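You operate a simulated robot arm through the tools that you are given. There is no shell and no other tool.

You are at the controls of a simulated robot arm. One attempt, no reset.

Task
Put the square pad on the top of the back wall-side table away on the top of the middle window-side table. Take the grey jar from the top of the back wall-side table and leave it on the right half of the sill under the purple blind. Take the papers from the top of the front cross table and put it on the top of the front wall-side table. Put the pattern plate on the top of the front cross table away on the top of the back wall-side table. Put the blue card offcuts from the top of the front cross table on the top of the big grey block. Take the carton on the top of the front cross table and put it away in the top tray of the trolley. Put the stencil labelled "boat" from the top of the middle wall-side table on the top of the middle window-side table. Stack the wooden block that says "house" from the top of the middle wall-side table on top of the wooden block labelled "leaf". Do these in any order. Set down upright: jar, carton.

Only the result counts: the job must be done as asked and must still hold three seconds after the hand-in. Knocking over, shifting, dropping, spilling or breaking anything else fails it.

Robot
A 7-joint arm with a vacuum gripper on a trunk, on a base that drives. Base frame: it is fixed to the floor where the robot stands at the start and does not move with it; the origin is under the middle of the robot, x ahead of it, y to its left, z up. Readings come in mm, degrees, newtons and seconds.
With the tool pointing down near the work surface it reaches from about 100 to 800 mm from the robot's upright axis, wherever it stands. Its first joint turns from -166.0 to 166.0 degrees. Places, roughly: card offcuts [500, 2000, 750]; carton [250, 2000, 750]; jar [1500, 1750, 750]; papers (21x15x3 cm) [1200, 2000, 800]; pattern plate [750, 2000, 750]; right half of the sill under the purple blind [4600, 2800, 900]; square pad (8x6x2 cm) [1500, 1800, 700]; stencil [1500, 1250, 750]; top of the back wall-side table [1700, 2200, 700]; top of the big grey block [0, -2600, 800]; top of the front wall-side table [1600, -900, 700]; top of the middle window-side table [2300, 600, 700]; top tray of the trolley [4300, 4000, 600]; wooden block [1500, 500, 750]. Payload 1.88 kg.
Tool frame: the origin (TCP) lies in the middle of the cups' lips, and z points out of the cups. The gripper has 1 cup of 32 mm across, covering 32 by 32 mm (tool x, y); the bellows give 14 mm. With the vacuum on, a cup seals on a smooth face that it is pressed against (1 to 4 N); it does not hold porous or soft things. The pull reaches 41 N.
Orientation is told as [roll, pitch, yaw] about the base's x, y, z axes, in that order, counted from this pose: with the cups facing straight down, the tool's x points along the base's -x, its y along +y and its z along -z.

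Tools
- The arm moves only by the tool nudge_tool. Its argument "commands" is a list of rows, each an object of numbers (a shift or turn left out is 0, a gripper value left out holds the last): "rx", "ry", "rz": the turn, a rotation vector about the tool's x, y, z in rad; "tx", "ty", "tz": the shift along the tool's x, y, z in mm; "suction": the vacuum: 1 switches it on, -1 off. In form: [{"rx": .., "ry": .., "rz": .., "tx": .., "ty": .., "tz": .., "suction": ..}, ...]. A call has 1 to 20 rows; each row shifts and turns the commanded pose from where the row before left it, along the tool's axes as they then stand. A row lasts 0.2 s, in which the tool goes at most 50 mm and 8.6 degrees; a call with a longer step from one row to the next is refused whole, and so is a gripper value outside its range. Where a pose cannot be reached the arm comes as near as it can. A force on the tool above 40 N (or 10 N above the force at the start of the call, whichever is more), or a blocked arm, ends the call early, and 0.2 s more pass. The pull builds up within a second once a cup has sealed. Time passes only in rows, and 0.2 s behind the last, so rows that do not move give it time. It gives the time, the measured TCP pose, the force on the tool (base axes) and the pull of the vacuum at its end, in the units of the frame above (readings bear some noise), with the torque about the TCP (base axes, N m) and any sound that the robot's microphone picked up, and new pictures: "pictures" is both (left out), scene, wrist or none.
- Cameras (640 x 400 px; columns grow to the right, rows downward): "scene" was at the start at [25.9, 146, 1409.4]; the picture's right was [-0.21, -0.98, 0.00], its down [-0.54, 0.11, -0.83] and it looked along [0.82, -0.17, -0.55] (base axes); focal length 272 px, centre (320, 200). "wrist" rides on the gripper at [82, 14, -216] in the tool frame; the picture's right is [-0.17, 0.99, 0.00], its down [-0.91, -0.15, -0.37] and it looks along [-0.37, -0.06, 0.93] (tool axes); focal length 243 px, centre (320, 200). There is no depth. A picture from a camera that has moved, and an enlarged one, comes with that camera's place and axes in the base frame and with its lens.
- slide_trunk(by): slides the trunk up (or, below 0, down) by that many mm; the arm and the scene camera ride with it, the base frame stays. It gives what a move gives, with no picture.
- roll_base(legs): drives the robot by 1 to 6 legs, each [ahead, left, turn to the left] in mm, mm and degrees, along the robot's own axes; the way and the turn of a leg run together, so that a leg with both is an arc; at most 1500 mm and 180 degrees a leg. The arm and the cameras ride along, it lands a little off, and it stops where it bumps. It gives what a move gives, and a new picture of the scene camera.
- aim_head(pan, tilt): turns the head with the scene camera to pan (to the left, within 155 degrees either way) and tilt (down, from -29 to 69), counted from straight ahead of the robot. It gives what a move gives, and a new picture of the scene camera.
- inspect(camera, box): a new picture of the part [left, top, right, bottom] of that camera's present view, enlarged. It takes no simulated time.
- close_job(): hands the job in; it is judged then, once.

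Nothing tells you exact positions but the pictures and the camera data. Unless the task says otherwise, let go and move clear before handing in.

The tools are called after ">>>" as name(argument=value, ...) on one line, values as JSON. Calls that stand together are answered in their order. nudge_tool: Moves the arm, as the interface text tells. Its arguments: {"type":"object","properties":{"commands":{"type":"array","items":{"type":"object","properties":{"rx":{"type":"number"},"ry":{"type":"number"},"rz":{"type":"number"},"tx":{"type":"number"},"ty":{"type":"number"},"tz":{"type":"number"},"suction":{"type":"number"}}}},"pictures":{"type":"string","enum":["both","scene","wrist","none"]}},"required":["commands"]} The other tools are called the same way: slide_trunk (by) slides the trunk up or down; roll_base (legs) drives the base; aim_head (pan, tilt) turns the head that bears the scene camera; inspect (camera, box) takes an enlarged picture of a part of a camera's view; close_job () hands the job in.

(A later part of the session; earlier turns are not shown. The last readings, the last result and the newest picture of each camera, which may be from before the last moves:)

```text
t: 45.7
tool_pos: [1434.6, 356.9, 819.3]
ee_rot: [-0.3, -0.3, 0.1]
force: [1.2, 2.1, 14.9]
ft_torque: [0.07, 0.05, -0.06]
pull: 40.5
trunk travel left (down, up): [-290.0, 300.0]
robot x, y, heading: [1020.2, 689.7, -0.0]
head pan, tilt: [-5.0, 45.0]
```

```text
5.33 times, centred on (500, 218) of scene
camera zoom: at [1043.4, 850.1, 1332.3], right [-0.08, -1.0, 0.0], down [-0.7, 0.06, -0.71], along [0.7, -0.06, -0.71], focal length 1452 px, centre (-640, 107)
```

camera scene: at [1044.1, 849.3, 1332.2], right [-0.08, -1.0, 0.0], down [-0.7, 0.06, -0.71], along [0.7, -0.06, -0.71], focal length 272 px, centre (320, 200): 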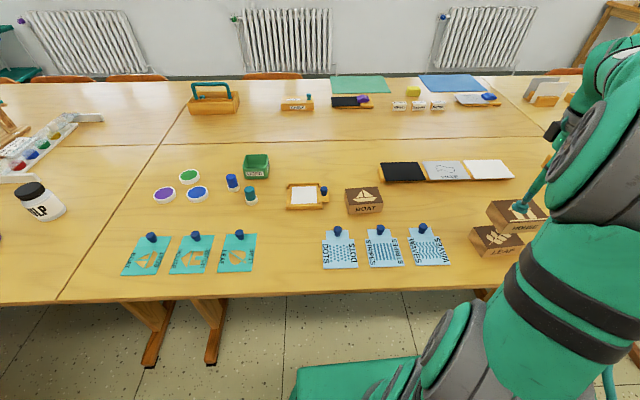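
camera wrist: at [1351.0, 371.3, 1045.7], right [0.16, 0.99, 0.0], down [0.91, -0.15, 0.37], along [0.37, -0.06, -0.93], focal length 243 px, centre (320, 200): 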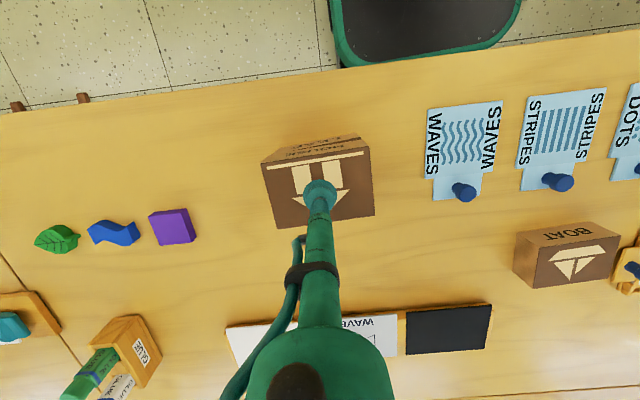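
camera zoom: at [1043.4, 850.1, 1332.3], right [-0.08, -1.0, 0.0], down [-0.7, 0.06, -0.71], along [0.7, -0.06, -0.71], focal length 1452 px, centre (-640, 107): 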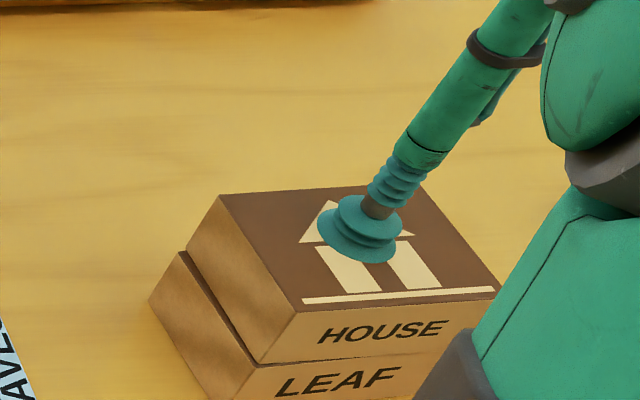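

Contact made (about 15 N) and the blocks sit flush. I'll release the vacuum and lift away.

>>> nudge_tool(commands=[{"suction": -1}, {}, {}, {}, {"tz": -5}, {"tz": -15}, {"tz": -30}, {"tz": -40}, {"tz": -40}, {}], pictures="wrist")

>>> inspect(camera="scene", box=[420, 160, 580, 260])

```text
t: 47.9
tool_pos: [1433.5, 357.7, 948.7]
ee_rot: [0.0, 0.0, 0.1]
force: [0.6, -0.3, -0.7]
ft_torque: [0.02, 0.01, 0.0]
pull: 0.1
trunk travel left (down, up): [-290.0, 300.0]
robot x, y, heading: [1023.4, 694.1, 0.2]
head pan, tilt: [-5.0, 45.0]
camera wrist: at [1350.7, 369.7, 1163.0], right [0.16, 0.99, 0.0], down [0.91, -0.15, 0.37], along [0.37, -0.06, -0.93], focal length 243 px, centre (320, 200)
```

wrist: 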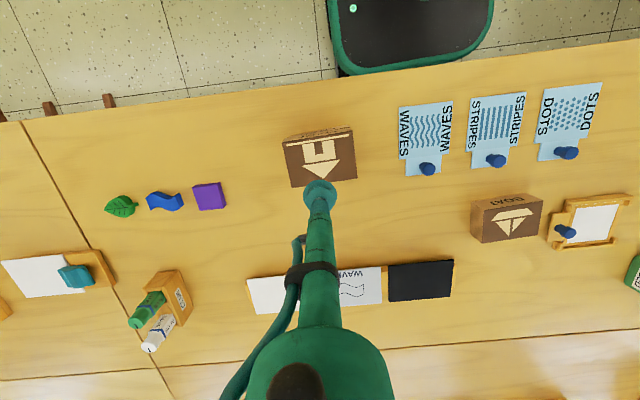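

```text
4.00 times, centred on (500, 210) of scene
camera zoom: at [1044.0, 849.4, 1332.2], right [-0.08, -1.0, 0.0], down [-0.7, 0.06, -0.71], along [0.7, -0.06, -0.71], focal length 1089 px, centre (-400, 160)
```

zoom: 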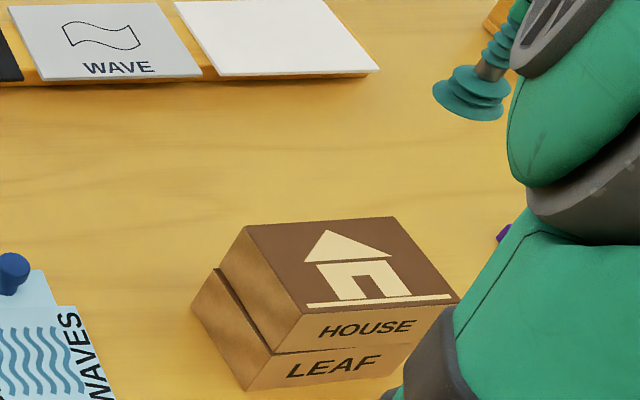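

House is stacked on LEAF. Next are the papers on the cross table at about (1200,1965), so I'll drive left along the aisle, staying clear of the chair whose back starts near y 1640.

>>> roll_base(legs=[[10, 620, 0]])

>>> aim_head(pan=75, tilt=45)

```text
t: 51.4
tool_pos: [1442.3, 978.0, 947.1]
ee_rot: [-0.1, 0.0, 0.0]
force: [0.0, 1.1, 0.0]
ft_torque: [0.06, 0.0, 0.0]
pull: 0.1
trunk travel left (down, up): [-290.0, 300.0]
robot x, y, heading: [1039.4, 1314.3, -0.2]
head pan, tilt: [-5.0, 45.0]
camera scene: at [1054.8, 1471.8, 1332.2], right [-0.09, -1.0, 0.0], down [-0.7, 0.06, -0.71], along [0.7, -0.06, -0.71], focal length 272 px, centre (320, 200)
```

scene: 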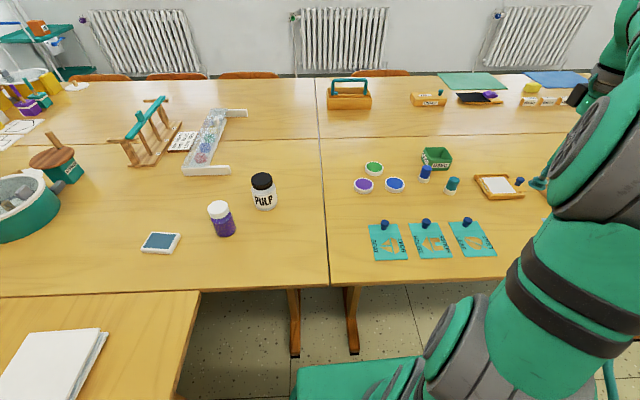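

```text
t: 52.9
tool_pos: [1441.0, 978.0, 947.1]
ee_rot: [0.0, 0.0, -0.1]
force: [0.0, 0.3, -0.8]
ft_torque: [-0.04, 0.02, 0.01]
pull: 0.1
trunk travel left (down, up): [-290.0, 300.0]
robot x, y, heading: [1033.3, 1314.5, -0.2]
head pan, tilt: [75.0, 45.0]
camera scene: at [995.1, 1557.6, 1332.2], right [0.97, -0.26, 0.0], down [-0.18, -0.68, -0.71], along [0.18, 0.68, -0.71], focal length 272 px, centre (320, 200)
```

scene: 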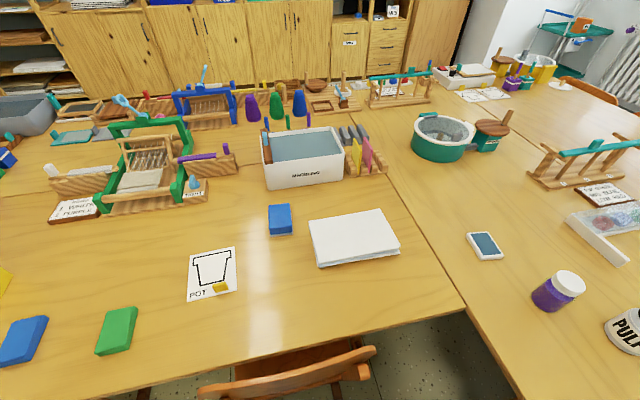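

Papers are near (1191,1952), the plate near (830,1963) and the offcuts near (467,1894). I'll swing the tool over the papers, staying at z 947.

>>> nudge_tool(commands=[{"tx": 11.4, "ty": 44.3}, {"tx": 11.4, "ty": 44.3}, {"tx": 11.4, "ty": 44.3}, {"tx": 11.4, "ty": 44.3}, {"tx": 11.4, "ty": 44.3}, {"tx": 11.4, "ty": 44.3}, {"tx": 11.4, "ty": 44.3}, {"tx": 11.4, "ty": 44.3}, {"tx": 11.4, "ty": 44.3}, {"tx": 11.4, "ty": 44.3}, {"tx": 11.4, "ty": 44.3}, {"tx": 11.4, "ty": 44.3}, {"tx": 11.4, "ty": 44.3}, {"tx": 11.4, "ty": 44.3}, {"tx": 11.4, "ty": 44.3}, {"tx": 11.4, "ty": 44.3}, {"tx": 11.4, "ty": 44.3}, {"tx": 11.4, "ty": 44.3}, {"tx": 11.4, "ty": 44.3}, {"tx": 11.4, "ty": 44.3}], pictures="none")

>>> nudge_tool(commands=[{"tx": 11.4, "ty": 44.3}, {"tx": 11.4, "ty": 44.3}, {}])

```text
t: 57.1
tool_pos: [1217.1, 1861.8, 948.7]
ee_rot: [0.2, -0.1, 0.0]
force: [-0.5, -0.4, 0.5]
ft_torque: [0.07, -0.01, -0.01]
pull: 0.1
trunk travel left (down, up): [-290.0, 300.0]
robot x, y, heading: [1031.8, 1313.4, -0.0]
head pan, tilt: [75.0, 45.0]
```

```text
t: 57.9
tool_pos: [1191.5, 1949.8, 951.4]
ee_rot: [0.1, 0.1, -0.1]
force: [0.1, 0.0, 0.2]
ft_torque: [-0.02, 0.01, 0.0]
pull: 0.1
trunk travel left (down, up): [-290.0, 300.0]
robot x, y, heading: [1038.1, 1315.3, -0.3]
head pan, tilt: [75.0, 45.0]
camera scene: at [994.9, 1557.4, 1332.3], right [0.97, -0.26, 0.0], down [-0.18, -0.68, -0.71], along [0.18, 0.68, -0.71], focal length 272 px, centre (320, 200)
camera wrist: at [1109.0, 1964.4, 1166.0], right [0.17, 0.99, 0.0], down [0.91, -0.16, 0.38], along [0.37, -0.06, -0.93], focal length 243 px, centre (320, 200)
```

scene: 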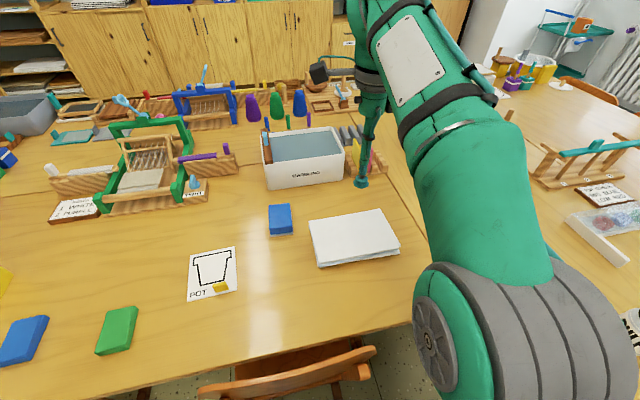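
wrist: 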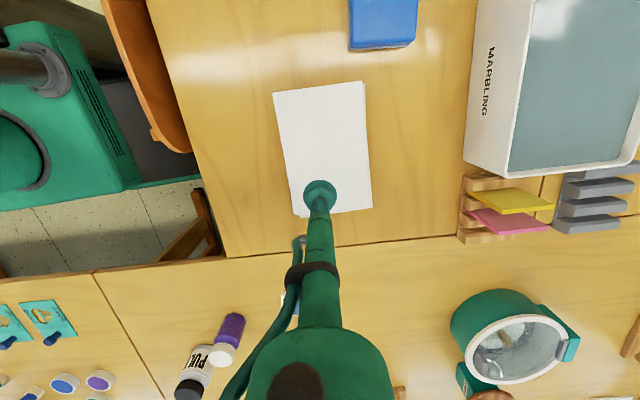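

Centre of the papers from the wrist view is (1181,1962). Centring and descending with vacuum on.

>>> nudge_tool(commands=[{"tx": 11, "ty": 12, "tz": 30}, {"tz": 40}, {"tz": 40}, {"tz": 30}, {"tz": 15, "suction": 1}, {}])

```text
t: 59.3
tool_pos: [1181.0, 1963.3, 793.4]
ee_rot: [-0.1, 0.1, -0.1]
force: [1.0, 0.8, 0.0]
ft_torque: [0.03, -0.01, 0.02]
pull: 0.1
trunk travel left (down, up): [-290.0, 300.0]
robot x, y, heading: [1031.8, 1317.1, 0.0]
head pan, tilt: [75.0, 45.0]
camera scene: at [995.0, 1557.8, 1332.1], right [0.97, -0.26, 0.0], down [-0.18, -0.68, -0.71], along [0.18, 0.68, -0.71], focal length 272 px, centre (320, 200)
camera wrist: at [1098.5, 1977.0, 1007.5], right [0.17, 0.99, 0.0], down [0.91, -0.16, 0.37], along [0.37, -0.06, -0.93], focal length 243 px, centre (320, 200)
```

scene: 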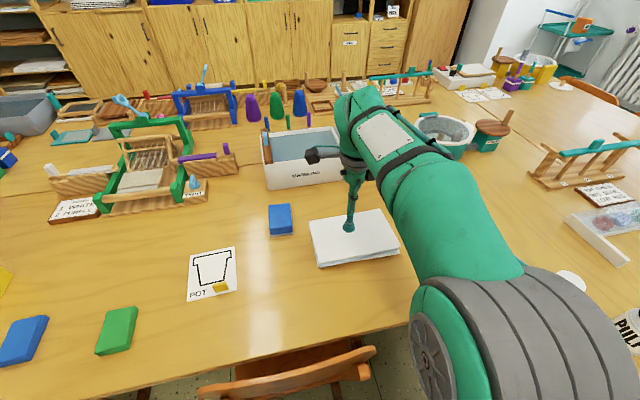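
wrist: 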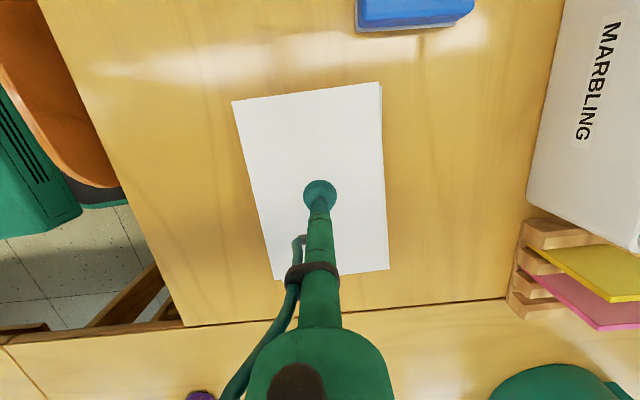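

>>> nudge_tool(commands=[{"tz": 12}, {"tz": 8}, {"tz": 5}, {"tz": 4}, {"tz": 4}, {"tz": 4}, {}], pictures="none")

```text
t: 60.9
tool_pos: [1181.2, 1963.7, 759.2]
ee_rot: [0.3, 0.1, 0.0]
force: [-4.1, -6.6, 32.3]
ft_torque: [0.15, 0.07, -0.43]
pull: 40.8
trunk travel left (down, up): [-290.0, 300.0]
robot x, y, heading: [1032.5, 1311.6, -0.3]
head pan, tilt: [75.0, 45.0]
```

Sealed on the papers. Lifting and checking.

>>> nudge_tool(commands=[{"tz": -8}, {"tz": -10}, {"tz": -15}, {"tz": -25}, {"tz": -40}, {"tz": -40}, {"tz": -40}, {}])

```text
t: 62.7
tool_pos: [1182.8, 1964.5, 934.7]
ee_rot: [0.0, -0.1, -0.1]
force: [0.7, 0.2, -5.5]
ft_torque: [0.04, 0.1, 0.0]
pull: 40.7
trunk travel left (down, up): [-290.0, 300.0]
robot x, y, heading: [1034.9, 1315.6, -0.2]
head pan, tilt: [75.0, 45.0]
camera scene: at [995.0, 1558.0, 1332.1], right [0.97, -0.26, 0.0], down [-0.18, -0.68, -0.71], along [0.18, 0.68, -0.71], focal length 272 px, centre (320, 200)
camera wrist: at [1099.7, 1979.2, 1149.1], right [0.17, 0.99, 0.0], down [0.91, -0.16, 0.37], along [0.37, -0.06, -0.93], focal length 243 px, centre (320, 200)
```

scene: 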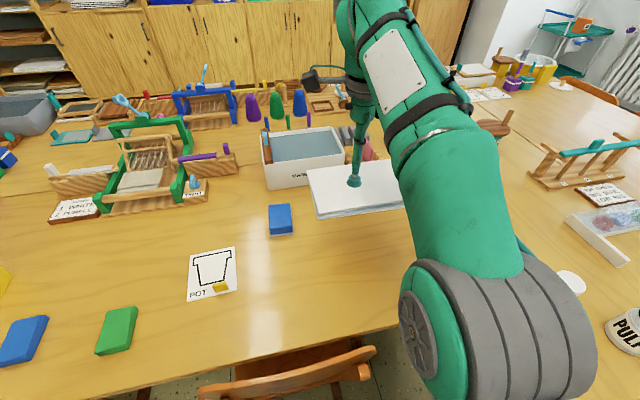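
wrist: 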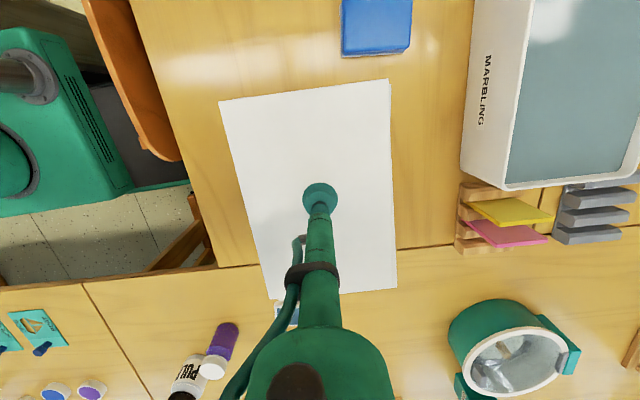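

Papers held (about 0.5 kg). I'll bring them in front of the robot, then back away from the table and drive toward the front table.

>>> nudge_tool(commands=[{"tx": -15, "ty": -40}, {"tx": -15, "ty": -40}, {"tx": -15, "ty": -40}, {"tx": -15, "ty": -40}, {"tx": -15, "ty": -40}, {"tx": -15, "ty": -40}, {"tx": -15, "ty": -40}, {"tx": -15, "ty": -40}, {"tx": -15, "ty": -40}, {"tx": -15, "ty": -40}, {"tx": -15, "ty": -40}, {"tx": -15, "ty": -40}, {"tx": -15, "ty": -40}, {"tx": -15, "ty": -40}, {}], pictures="none")

>>> roll_base(legs=[[-330, 0, 0], [0, -1300, 0]])

>>> aim_head(pan=-35, tilt=40)

```text
t: 65.9
tool_pos: [1391.3, 1401.0, 933.7]
ee_rot: [0.0, 0.0, -0.1]
force: [0.1, -0.3, -6.0]
ft_torque: [0.0, 0.07, 0.01]
pull: 40.2
trunk travel left (down, up): [-290.0, 300.0]
robot x, y, heading: [1039.5, 1314.0, 0.1]
head pan, tilt: [75.0, 45.0]
```

```text
t: 74.4
tool_pos: [1043.1, 75.6, 933.4]
ee_rot: [0.1, 0.1, -0.4]
force: [-0.1, 0.0, -5.4]
ft_torque: [0.0, 0.08, -0.01]
pull: 40.3
trunk travel left (down, up): [-290.0, 300.0]
robot x, y, heading: [685.6, -9.9, -0.1]
head pan, tilt: [75.0, 45.0]
camera scene: at [647.7, 233.4, 1332.2], right [0.96, -0.26, 0.0], down [-0.19, -0.68, -0.71], along [0.19, 0.68, -0.71], focal length 272 px, centre (320, 200)
```

scene: 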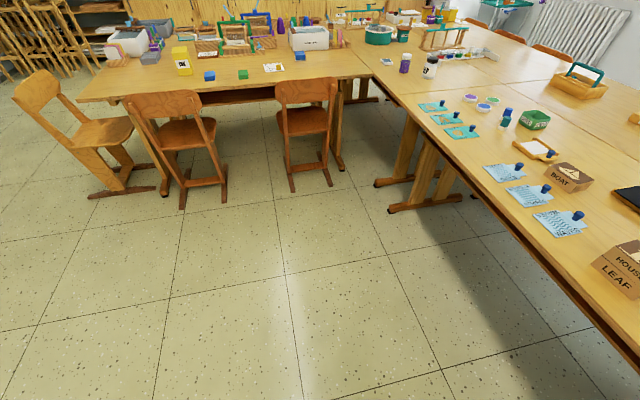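

```text
t: 76.3
tool_pos: [1043.3, 76.0, 933.6]
ee_rot: [0.0, 0.0, -0.3]
force: [-0.1, -0.1, -4.2]
ft_torque: [0.03, 0.08, -0.03]
pull: 40.8
trunk travel left (down, up): [-290.0, 300.0]
robot x, y, heading: [685.0, -14.7, -0.2]
head pan, tilt: [-35.0, 40.0]
camera scene: at [695.6, 105.8, 1339.4], right [-0.58, -0.82, 0.0], down [-0.52, 0.37, -0.77], along [0.63, -0.44, -0.64], focal length 272 px, centre (320, 200)
```

scene: 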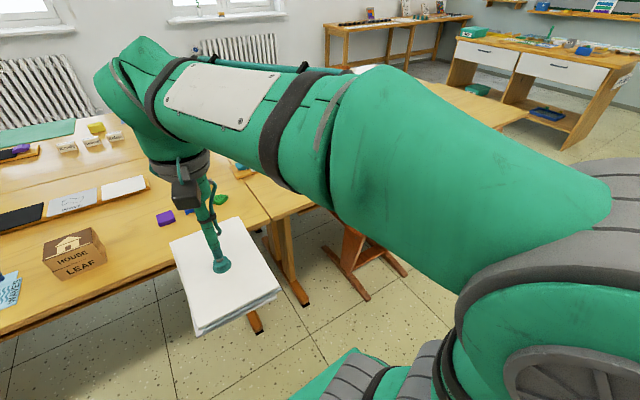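

The arm hides the front table from here. I'll drive on to its far end so the head camera can look at it from the right side.

>>> roll_base(legs=[[-60, -1430, 0]])

>>> aim_head(pan=25, tilt=35)

```text
t: 83.3
tool_pos: [958.6, -1346.6, 933.2]
ee_rot: [0.0, 0.0, -2.1]
force: [0.5, -0.5, -6.5]
ft_torque: [0.02, 0.1, 0.0]
pull: 40.5
trunk travel left (down, up): [-290.0, 300.0]
robot x, y, heading: [598.3, -1423.1, -2.0]
head pan, tilt: [-35.0, 40.0]
camera scene: at [610.4, -1308.0, 1339.4], right [-0.6, -0.8, 0.0], down [-0.51, 0.39, -0.77], along [0.61, -0.46, -0.64], focal length 272 px, centre (320, 200)
```

scene: 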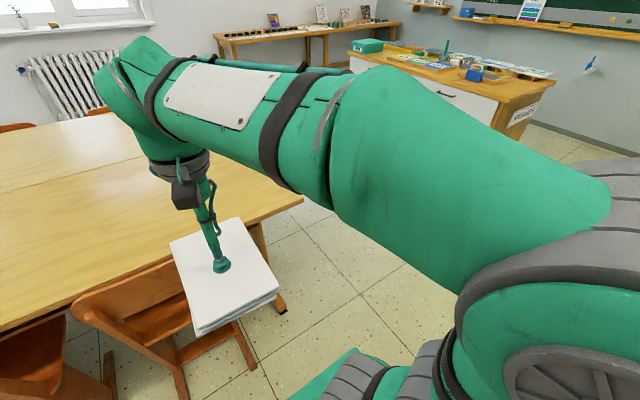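

```text
t: 84.6
tool_pos: [957.1, -1347.4, 933.7]
ee_rot: [0.0, 0.0, -2.0]
force: [0.2, -0.2, -5.3]
ft_torque: [0.03, 0.09, -0.02]
pull: 40.8
trunk travel left (down, up): [-290.0, 300.0]
robot x, y, heading: [602.0, -1423.9, -2.1]
head pan, tilt: [25.0, 35.0]
camera scene: at [623.5, -1222.5, 1347.0], right [0.39, -0.92, 0.0], down [-0.53, -0.22, -0.82], along [0.75, 0.32, -0.57], focal length 272 px, centre (320, 200)
```

scene: 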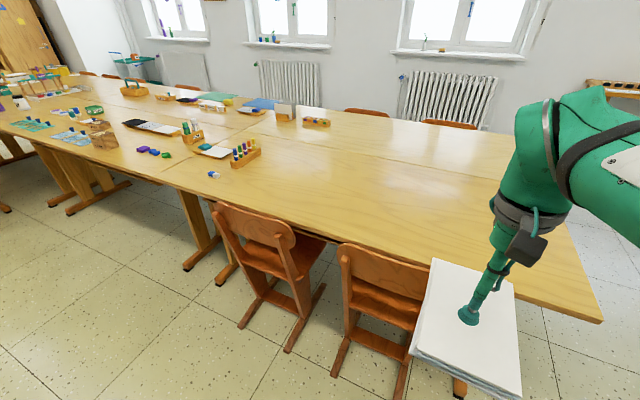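

The front wall-side table is empty to the right of the marker rack; its near edge is at about x 1270. I'll drive a little closer and extend to place the papers near (1450,-1350).

>>> roll_base(legs=[[200, 40, 2]])

>>> nudge_tool(commands=[{"tx": -40}, {"tx": -40}, {"tx": -40}, {"tx": -40}, {"tx": -40}, {"tx": -40}, {"tx": -40}, {}])

```text
t: 86.2
tool_pos: [1154.2, -1297.8, 932.5]
ee_rot: [-0.1, -0.1, 0.2]
force: [0.0, 0.8, -4.9]
ft_torque: [-0.01, 0.05, 0.02]
pull: 40.9
trunk travel left (down, up): [-290.0, 300.0]
robot x, y, heading: [800.1, -1384.9, 0.1]
head pan, tilt: [25.0, 35.0]
camera scene: at [816.5, -1184.5, 1347.0], right [0.43, -0.9, 0.0], down [-0.52, -0.24, -0.82], along [0.74, 0.35, -0.57], focal length 272 px, centre (320, 200)
```

scene: 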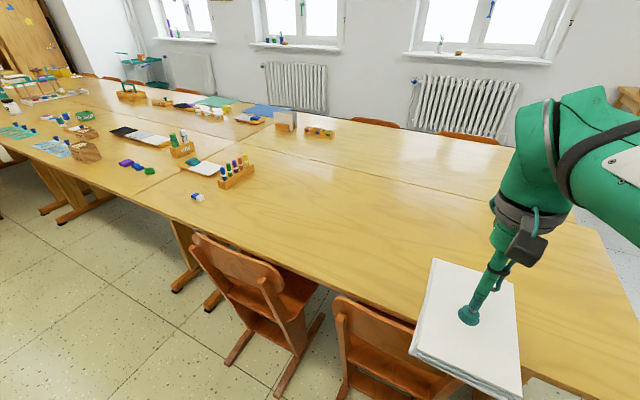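

```text
t: 88.0
tool_pos: [1437.0, -1297.7, 936.2]
ee_rot: [0.0, 0.2, 0.1]
force: [0.0, -0.5, -5.4]
ft_torque: [0.02, 0.06, -0.05]
pull: 40.8
trunk travel left (down, up): [-290.0, 300.0]
robot x, y, heading: [796.5, -1387.3, 0.1]
head pan, tilt: [25.0, 35.0]
camera scene: at [817.1, -1184.5, 1347.0], right [0.43, -0.9, 0.0], down [-0.52, -0.24, -0.82], along [0.74, 0.35, -0.57], focal length 272 px, centre (320, 200)
camera wrist: at [1353.4, -1283.8, 1150.5], right [0.16, 0.99, 0.0], down [0.92, -0.15, 0.37], along [0.37, -0.06, -0.93], focal length 243 px, centre (320, 200)
```

scene: 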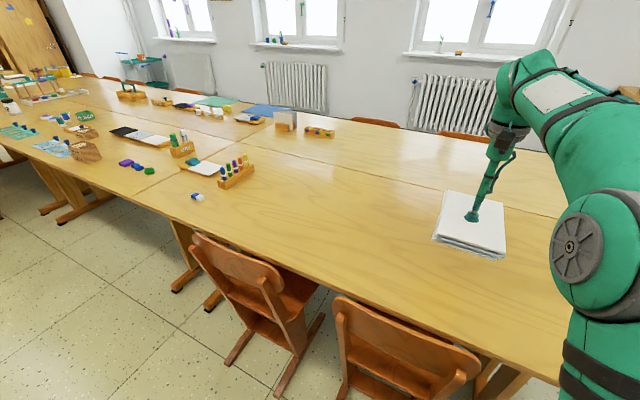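
wrist: 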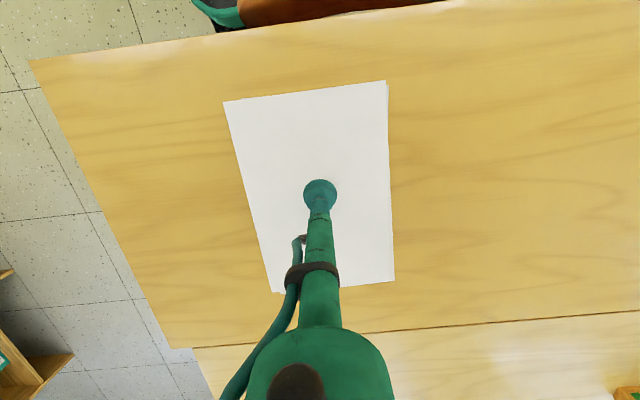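

The papers are well inside the tabletop. Lowering.

>>> nudge_tool(commands=[{"tz": 40}, {"tz": 40}, {"tz": 40}, {"tz": 25}, {"tz": 8}, {}], pictures="none")

>>> nudge_tool(commands=[{"tz": 5}, {"tz": 4}, {"tz": 4}, {"tz": 3}, {}], pictures="none")

```text
t: 89.4
tool_pos: [1434.6, -1296.7, 779.4]
ee_rot: [0.1, 0.0, 0.3]
force: [-0.2, 0.1, -4.9]
ft_torque: [0.01, 0.08, -0.01]
pull: 40.4
trunk travel left (down, up): [-290.0, 300.0]
robot x, y, heading: [800.3, -1385.3, 0.3]
head pan, tilt: [25.0, 35.0]
```

```text
t: 90.6
tool_pos: [1434.8, -1297.1, 769.3]
ee_rot: [0.0, -0.4, 0.2]
force: [-3.0, -2.8, 26.8]
ft_torque: [-0.1, -0.08, 0.05]
pull: 40.2
trunk travel left (down, up): [-290.0, 300.0]
robot x, y, heading: [797.1, -1382.5, -0.1]
head pan, tilt: [25.0, 35.0]
```

Contact with the table. Easing the press, then releasing and rising.

>>> nudge_tool(commands=[{"tz": -4}, {"suction": -1}, {}, {}, {}, {"tz": -6}, {"tz": -20}, {"tz": -40}, {"tz": -40}, {"tz": -40}, {}])

```text
t: 93.0
tool_pos: [1433.7, -1297.6, 914.5]
ee_rot: [0.0, 0.0, 0.3]
force: [0.3, 0.0, 0.4]
ft_torque: [0.01, 0.04, 0.01]
pull: 0.1
trunk travel left (down, up): [-290.0, 300.0]
robot x, y, heading: [797.9, -1387.4, 0.3]
head pan, tilt: [25.0, 35.0]
camera scene: at [816.5, -1184.5, 1347.0], right [0.43, -0.9, 0.0], down [-0.52, -0.24, -0.82], along [0.74, 0.35, -0.57], focal length 272 px, centre (320, 200)
camera wrist: at [1351.0, -1283.7, 1129.0], right [0.16, 0.99, 0.0], down [0.92, -0.15, 0.37], along [0.37, -0.06, -0.93], focal length 243 px, centre (320, 200)
```

scene: 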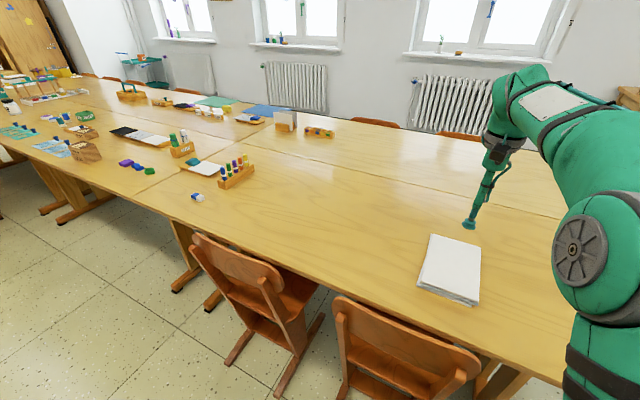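
wrist: 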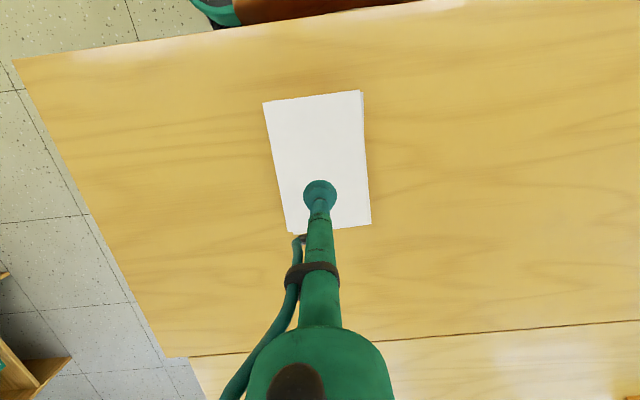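

Papers placed. I'll retract and drive back along the aisle to the cross table for the card offcuts and the plate.

>>> nudge_tool(commands=[{"tx": 40}, {"tx": 40}, {"tx": 40}, {"tx": 40}, {"tx": 40}, {"tx": 40}, {"tx": 40}, {}], pictures="none")

>>> roll_base(legs=[[-150, 0, 0], [0, 1400, 0], [0, 1250, 0]])

>>> aim_head(pan=85, tilt=40)

```text
t: 94.8
tool_pos: [1154.5, -1297.2, 914.4]
ee_rot: [0.0, 0.0, 0.2]
force: [0.6, 0.0, 0.6]
ft_torque: [0.0, 0.0, 0.01]
pull: 0.1
trunk travel left (down, up): [-290.0, 300.0]
robot x, y, heading: [798.1, -1389.4, 0.3]
head pan, tilt: [25.0, 35.0]
```

```text
t: 108.6
tool_pos: [1016.3, 1336.1, 916.7]
ee_rot: [0.0, 0.0, 0.2]
force: [0.3, -0.8, -0.4]
ft_torque: [0.02, 0.02, 0.02]
pull: 0.1
trunk travel left (down, up): [-290.0, 300.0]
robot x, y, heading: [659.9, 1251.1, 0.1]
head pan, tilt: [25.0, 35.0]
camera scene: at [678.8, 1449.4, 1347.0], right [0.43, -0.91, 0.0], down [-0.52, -0.24, -0.82], along [0.74, 0.35, -0.57], focal length 272 px, centre (320, 200)
```

scene: 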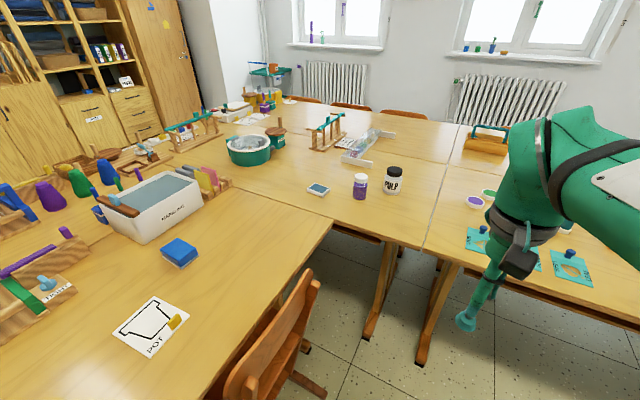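

```text
t: 109.9
tool_pos: [1015.7, 1336.6, 915.5]
ee_rot: [0.0, -0.1, 0.2]
force: [-0.3, 0.6, 0.1]
ft_torque: [0.01, 0.0, 0.05]
pull: 0.0
trunk travel left (down, up): [-290.0, 300.0]
robot x, y, heading: [663.2, 1249.0, 0.4]
head pan, tilt: [85.0, 40.0]
camera scene: at [606.3, 1496.7, 1339.4], right [1.0, -0.09, 0.0], down [-0.05, -0.64, -0.77], along [0.07, 0.76, -0.64], focal length 272 px, centre (320, 200)
```

scene: 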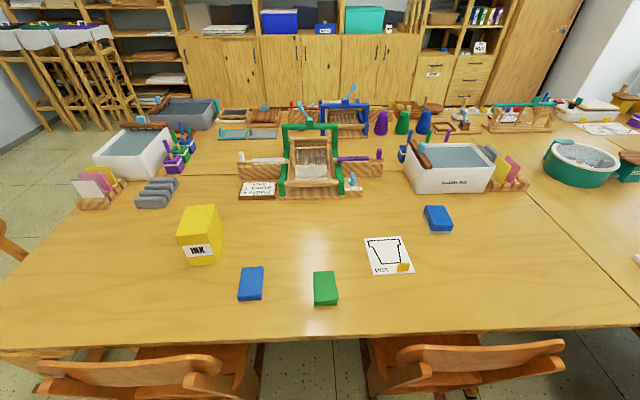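

>>> inspect(camera="scene", box=[220, 240, 380, 340])

>>> inspect(camera="scene", box=[360, 190, 480, 280])

>>> inspect(camera="scene", box=[150, 190, 270, 280])

```text
4.00 times, centred on (300, 290) of scene
camera zoom: at [606.3, 1496.7, 1339.4], right [1.0, -0.09, 0.0], down [-0.05, -0.64, -0.77], along [0.07, 0.76, -0.64], focal length 1089 px, centre (400, -160)
```

zoom: 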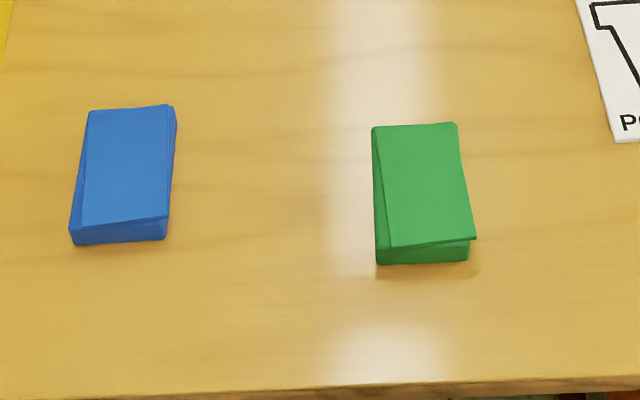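

```text
4.44 times, centred on (420, 235) of scene
camera zoom: at [606.3, 1496.7, 1339.4], right [1.0, -0.09, 0.0], down [-0.05, -0.64, -0.77], along [0.07, 0.76, -0.64], focal length 1210 px, centre (-124, 44)
```

zoom: 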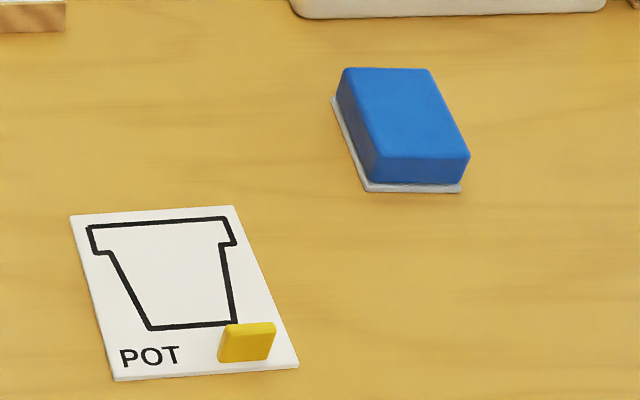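

```text
4.44 times, centred on (210, 235) of scene
camera zoom: at [606.3, 1496.7, 1339.4], right [1.0, -0.09, 0.0], down [-0.05, -0.64, -0.77], along [0.07, 0.76, -0.64], focal length 1210 px, centre (809, 44)
```

zoom: 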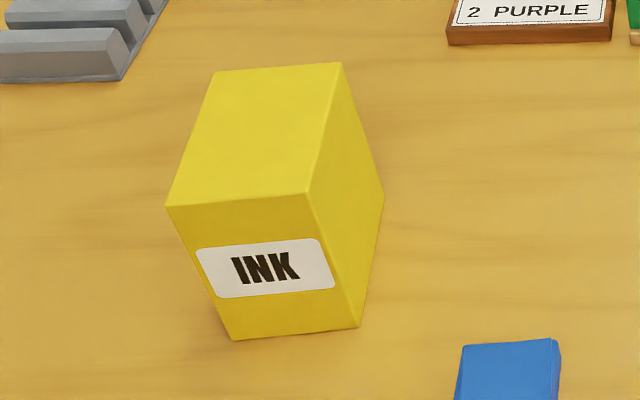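

The left blue stack is the card offcuts, at about (469,1897); the other blue one is an eraser-like item. Moving the tool over the offcuts.

>>> nudge_tool(commands=[{"tx": 32.2, "ty": 33}, {"tx": 32.2, "ty": 33}, {"tx": 32.2, "ty": 33}, {"tx": 32.2, "ty": 33}, {"tx": 32.2, "ty": 33}, {"tx": 32.2, "ty": 33}, {"tx": 32.2, "ty": 33}, {"tx": 32.2, "ty": 33}, {"tx": 32.2, "ty": 33}, {"tx": 32.2, "ty": 33}, {"tx": 32.2, "ty": 33}, {"tx": 32.2, "ty": 33}, {"tx": 32.2, "ty": 33}, {"tx": 32.2, "ty": 33}, {"tx": 32.2, "ty": 33}, {"tx": 32.2, "ty": 33}, {"tx": 32.2, "ty": 33}, {}])

```text
t: 113.6
tool_pos: [577.0, 1893.1, 1043.0]
ee_rot: [10.0, 3.1, -7.7]
force: [0.1, -0.4, 0.5]
ft_torque: [0.07, 0.05, 0.0]
pull: 0.0
out of reach, approached as far as the arm can: row 17
trunk travel left (down, up): [-290.0, 300.0]
robot x, y, heading: [661.9, 1249.0, 0.0]
head pan, tilt: [85.0, 40.0]
stopped in row 18: the arm was blocked; the commanded pose is now the measured one
camera scene: at [607.1, 1496.5, 1339.4], right [1.0, -0.09, 0.0], down [-0.05, -0.64, -0.77], along [0.06, 0.76, -0.64], focal length 272 px, centre (320, 200)
camera wrist: at [503.5, 1878.9, 1261.0], right [0.3, 0.94, 0.16], down [0.89, -0.34, 0.29], along [0.33, 0.06, -0.94], focal length 243 px, centre (320, 200)
```

scene: 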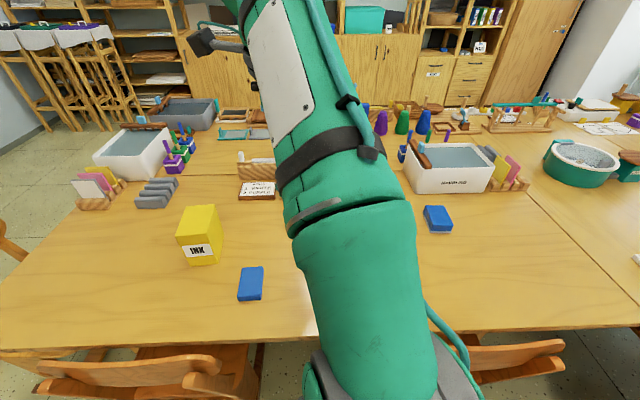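
wrist: 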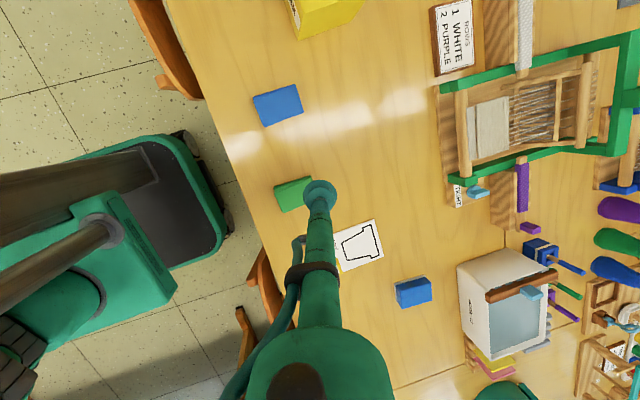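

The arm was blocked by the head mast when reaching back-left, but nothing was touched. I'll pull the arm forward and level the tool, then turn the robot to face the cross table.

>>> nudge_tool(commands=[{"tx": -35, "ty": -25}, {"tx": -30, "ty": -25, "rx": 0.087, "ry": -0.027, "rz": -0.067}, {"tx": -30, "ty": -25, "rx": 0.087, "ry": -0.027, "rz": -0.067}, {}])

```text
t: 114.6
tool_pos: [660.6, 1809.7, 1027.5]
ee_rot: [0.2, -0.7, -0.2]
force: [0.9, -0.8, 0.0]
ft_torque: [0.0, 0.0, 0.02]
pull: 0.0
trunk travel left (down, up): [-290.0, 300.0]
robot x, y, heading: [662.7, 1250.8, -0.1]
head pan, tilt: [85.0, 40.0]
camera scene: at [606.7, 1496.7, 1339.4], right [1.0, -0.08, 0.0], down [-0.05, -0.64, -0.77], along [0.07, 0.76, -0.64], focal length 272 px, centre (320, 200)
camera wrist: at [575.0, 1822.3, 1241.3], right [0.17, 0.99, 0.0], down [0.91, -0.16, 0.38], along [0.38, -0.06, -0.92], focal length 243 px, centre (320, 200)
```

scene: 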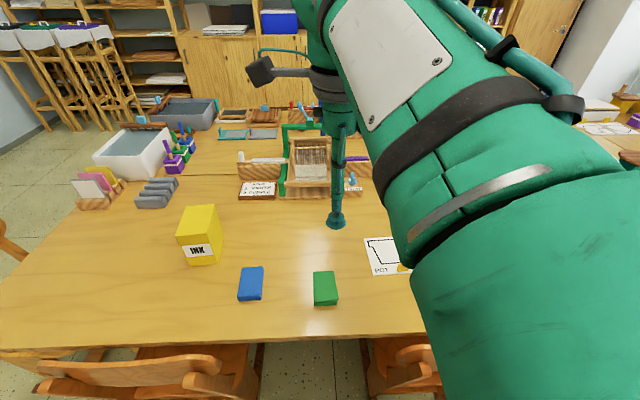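
wrist: 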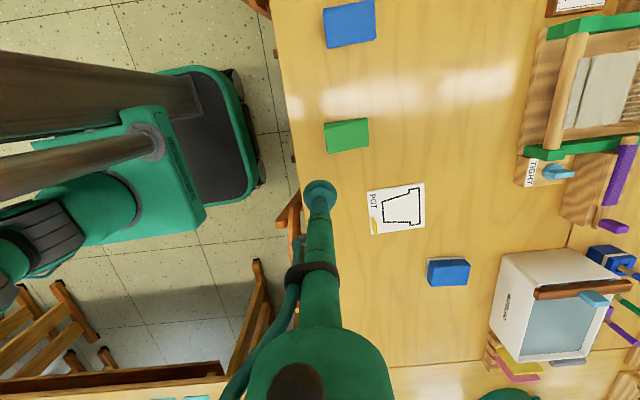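

>>> nudge_tool(commands=[{"tx": -27, "ty": -36}, {"tx": -27, "ty": -36}, {"tx": -27, "ty": -36}, {"tx": -27, "ty": -36}, {"tx": -27, "ty": -36}, {"tx": -27, "ty": -36}, {"tx": -27, "ty": -36}, {"tx": -27, "ty": -36}, {"tx": -27, "ty": -36}, {"tx": -27, "ty": -36}, {"tx": -27, "ty": -36}, {"tx": -27, "ty": -36}, {"tx": -27, "ty": -36}, {"tx": -27, "ty": -36}, {}], pictures="none")

>>> roll_base(legs=[[-30, -80, 0], [0, 0, 90]])

```text
t: 117.8
tool_pos: [1037.4, 1303.8, 1033.6]
ee_rot: [0.2, -0.7, -0.2]
force: [-0.3, -0.5, -0.1]
ft_torque: [-0.04, -0.01, 0.01]
pull: 0.1
trunk travel left (down, up): [-290.0, 300.0]
robot x, y, heading: [662.9, 1248.7, 0.0]
head pan, tilt: [85.0, 40.0]
```

```text
t: 122.7
tool_pos: [581.8, 1544.5, 1033.3]
ee_rot: [0.2, -0.7, 88.7]
force: [-0.3, 1.0, 0.3]
ft_torque: [-0.04, -0.01, 0.01]
pull: 0.0
trunk travel left (down, up): [-290.0, 300.0]
robot x, y, heading: [629.2, 1166.0, 89.0]
head pan, tilt: [85.0, 40.0]
camera scene: at [379.8, 1119.6, 1339.4], right [0.1, 0.99, 0.0], down [0.64, -0.07, -0.77], along [-0.76, 0.08, -0.64], focal length 272 px, centre (320, 200)
```

scene: 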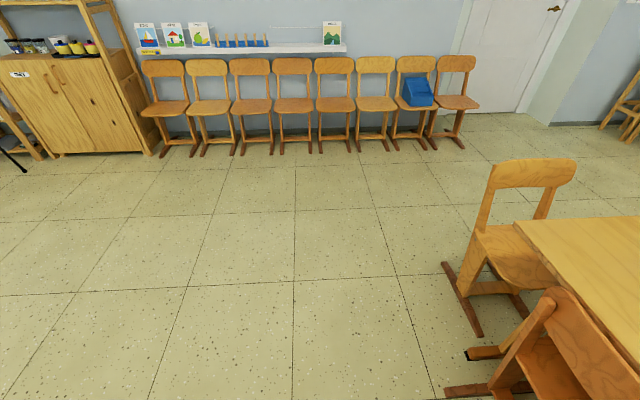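

Facing the cross table now. Moving forward a bit and looking.

>>> roll_base(legs=[[120, 0, 1]])

>>> aim_head(pan=0, tilt=45)

```text
t: 123.9
tool_pos: [576.1, 1660.0, 1031.9]
ee_rot: [0.2, -0.7, 89.8]
force: [-0.1, 0.8, -0.3]
ft_torque: [0.0, -0.02, 0.01]
pull: 0.2
trunk travel left (down, up): [-290.0, 300.0]
robot x, y, heading: [629.2, 1283.0, 90.2]
head pan, tilt: [85.0, 40.0]
camera scene: at [381.6, 1232.5, 1339.4], right [0.09, 1.0, 0.0], down [0.64, -0.06, -0.77], along [-0.76, 0.07, -0.64], focal length 272 px, centre (320, 200)
```

scene: 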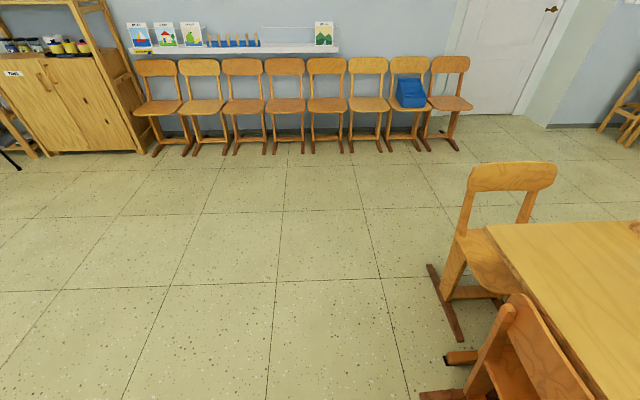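

```text
t: 125.5
tool_pos: [576.3, 1660.9, 1033.7]
ee_rot: [0.2, -0.7, 89.8]
force: [-0.3, 0.2, 0.6]
ft_torque: [0.01, -0.02, 0.0]
pull: 0.1
trunk travel left (down, up): [-290.0, 300.0]
robot x, y, heading: [628.1, 1283.0, 90.1]
head pan, tilt: [0.0, 45.0]
camera scene: at [466.2, 1306.6, 1332.2], right [1.0, 0.0, 0.0], down [0.0, -0.71, -0.71], along [0.0, 0.71, -0.71], focal length 272 px, centre (320, 200)
```

scene: 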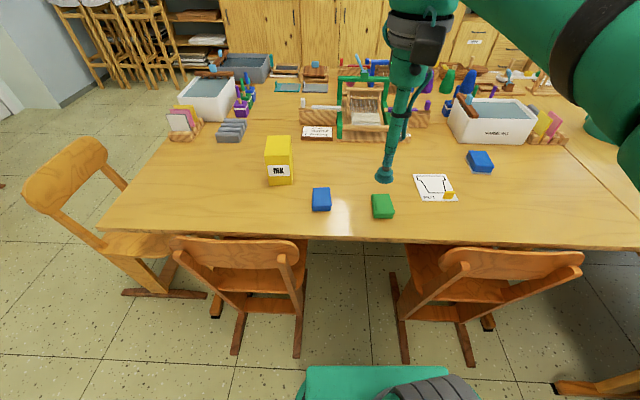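

Offcuts at (469,1893). Moving over them and going down to the hover height.

>>> nudge_tool(commands=[{"tx": -38.7, "ty": 17.8, "rx": 0.0035, "ry": 0.012}, {"tx": -38.7, "ty": 17.8}, {"tx": -38.7, "ty": 17.8}, {"tx": -38.7, "ty": 17.8}, {"tx": -38.7, "ty": 17.8}, {"tx": -38.7, "ty": 17.8}, {"tz": 40}, {"tz": 40}, {"tz": 40}, {"tz": 40}, {}])

```text
t: 127.9
tool_pos: [472.5, 1894.7, 873.3]
ee_rot: [0.0, 0.1, 89.6]
force: [0.2, -0.2, -0.1]
ft_torque: [0.01, 0.04, 0.01]
pull: 0.1
trunk travel left (down, up): [-290.0, 300.0]
robot x, y, heading: [630.2, 1287.8, 90.0]
head pan, tilt: [0.0, 45.0]
camera scene: at [466.2, 1306.8, 1332.2], right [1.0, 0.0, 0.0], down [0.0, -0.71, -0.71], along [0.0, 0.71, -0.71], focal length 272 px, centre (320, 200)
camera wrist: at [457.5, 1813.2, 1087.8], right [-0.99, 0.17, 0.0], down [0.16, 0.91, 0.37], along [0.06, 0.37, -0.93], focal length 243 px, centre (320, 200)
```

scene: 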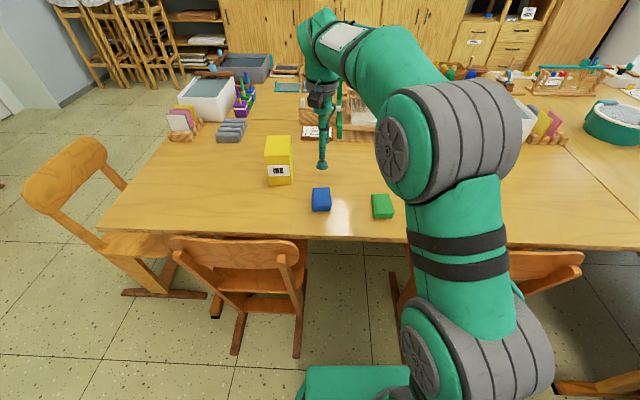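
wrist: 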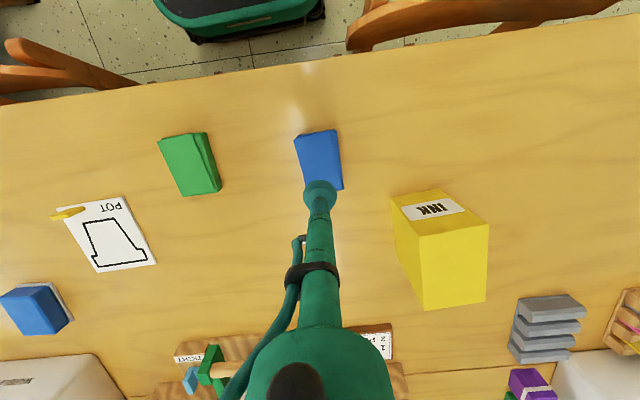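

>>> nudge_tool(commands=[{"tx": 5, "ty": 3.5, "tz": 35}, {"tz": 35}, {"tz": 22, "suction": 1}, {"tz": 8}, {"tz": 5}, {"tz": 4}, {}], pictures="wrist")

```text
t: 129.5
tool_pos: [468.1, 1888.4, 765.0]
ee_rot: [0.0, 0.1, 89.7]
force: [0.7, 0.5, -0.7]
ft_torque: [0.0, -0.01, 0.05]
pull: 40.8
trunk travel left (down, up): [-290.0, 300.0]
robot x, y, heading: [631.4, 1283.1, 90.1]
head pan, tilt: [0.0, 45.0]
camera wrist: at [451.9, 1806.3, 979.2], right [-0.99, 0.17, 0.0], down [0.16, 0.91, 0.37], along [0.06, 0.37, -0.93], focal length 243 px, centre (320, 200)
```

wrist: 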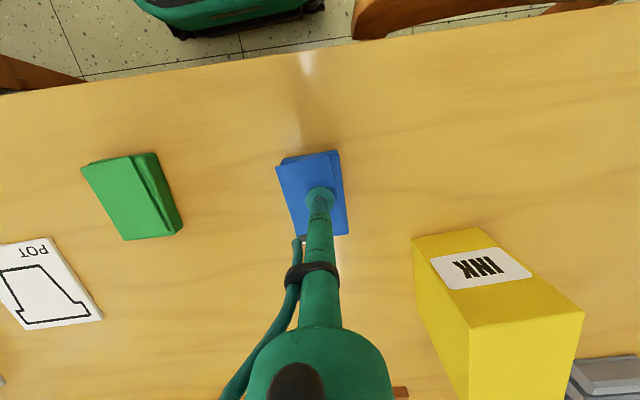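

>>> nudge_tool(commands=[{}, {"tz": -10}, {"tz": -15}, {"tz": -25}, {"tz": -40}, {"tz": -40}, {}])

>>> inspect(camera="scene", box=[260, 120, 400, 220])

```text
t: 131.1
tool_pos: [466.0, 1888.1, 894.4]
ee_rot: [-0.1, 0.0, 89.8]
force: [-0.3, -0.3, -0.7]
ft_torque: [-0.04, -0.03, -0.03]
pull: 40.4
trunk travel left (down, up): [-290.0, 300.0]
robot x, y, heading: [631.1, 1283.4, 90.0]
head pan, tilt: [0.0, 45.0]
camera scene: at [466.3, 1306.5, 1332.2], right [1.0, 0.0, 0.0], down [0.0, -0.71, -0.71], along [0.0, 0.71, -0.71], focal length 272 px, centre (320, 200)
camera wrist: at [450.8, 1807.1, 1108.9], right [-0.99, 0.17, 0.0], down [0.16, 0.91, 0.37], along [0.06, 0.37, -0.93], focal length 243 px, centre (320, 200)
```

scene: 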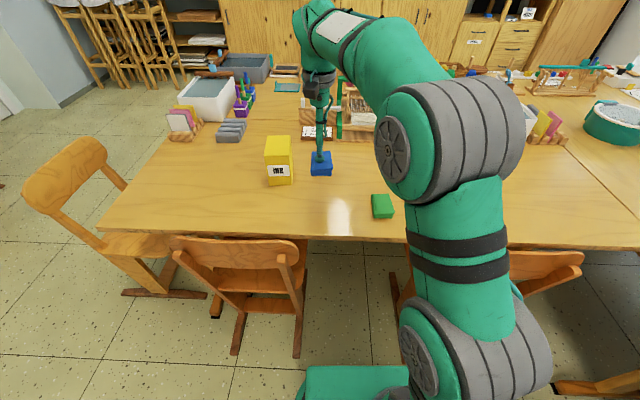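
wrist: 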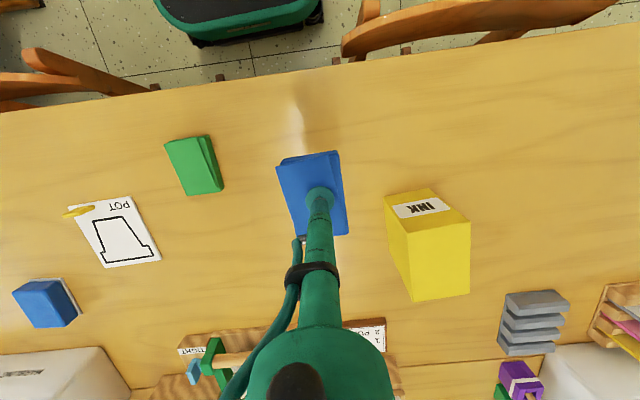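

```text
4.00 times, centred on (330, 170) of scene
camera zoom: at [466.3, 1306.5, 1332.2], right [1.0, 0.0, 0.0], down [0.0, -0.71, -0.71], along [0.0, 0.71, -0.71], focal length 1089 px, centre (280, 320)
```

zoom: 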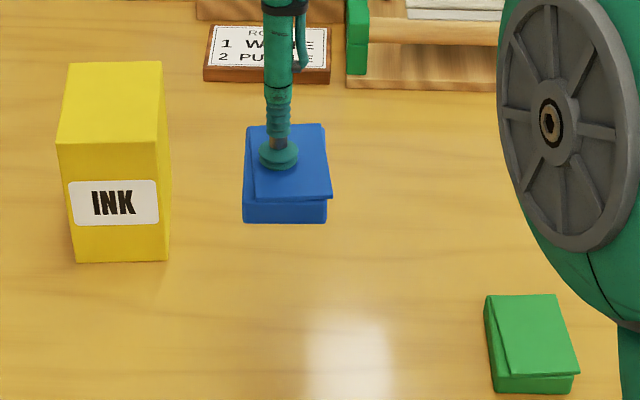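

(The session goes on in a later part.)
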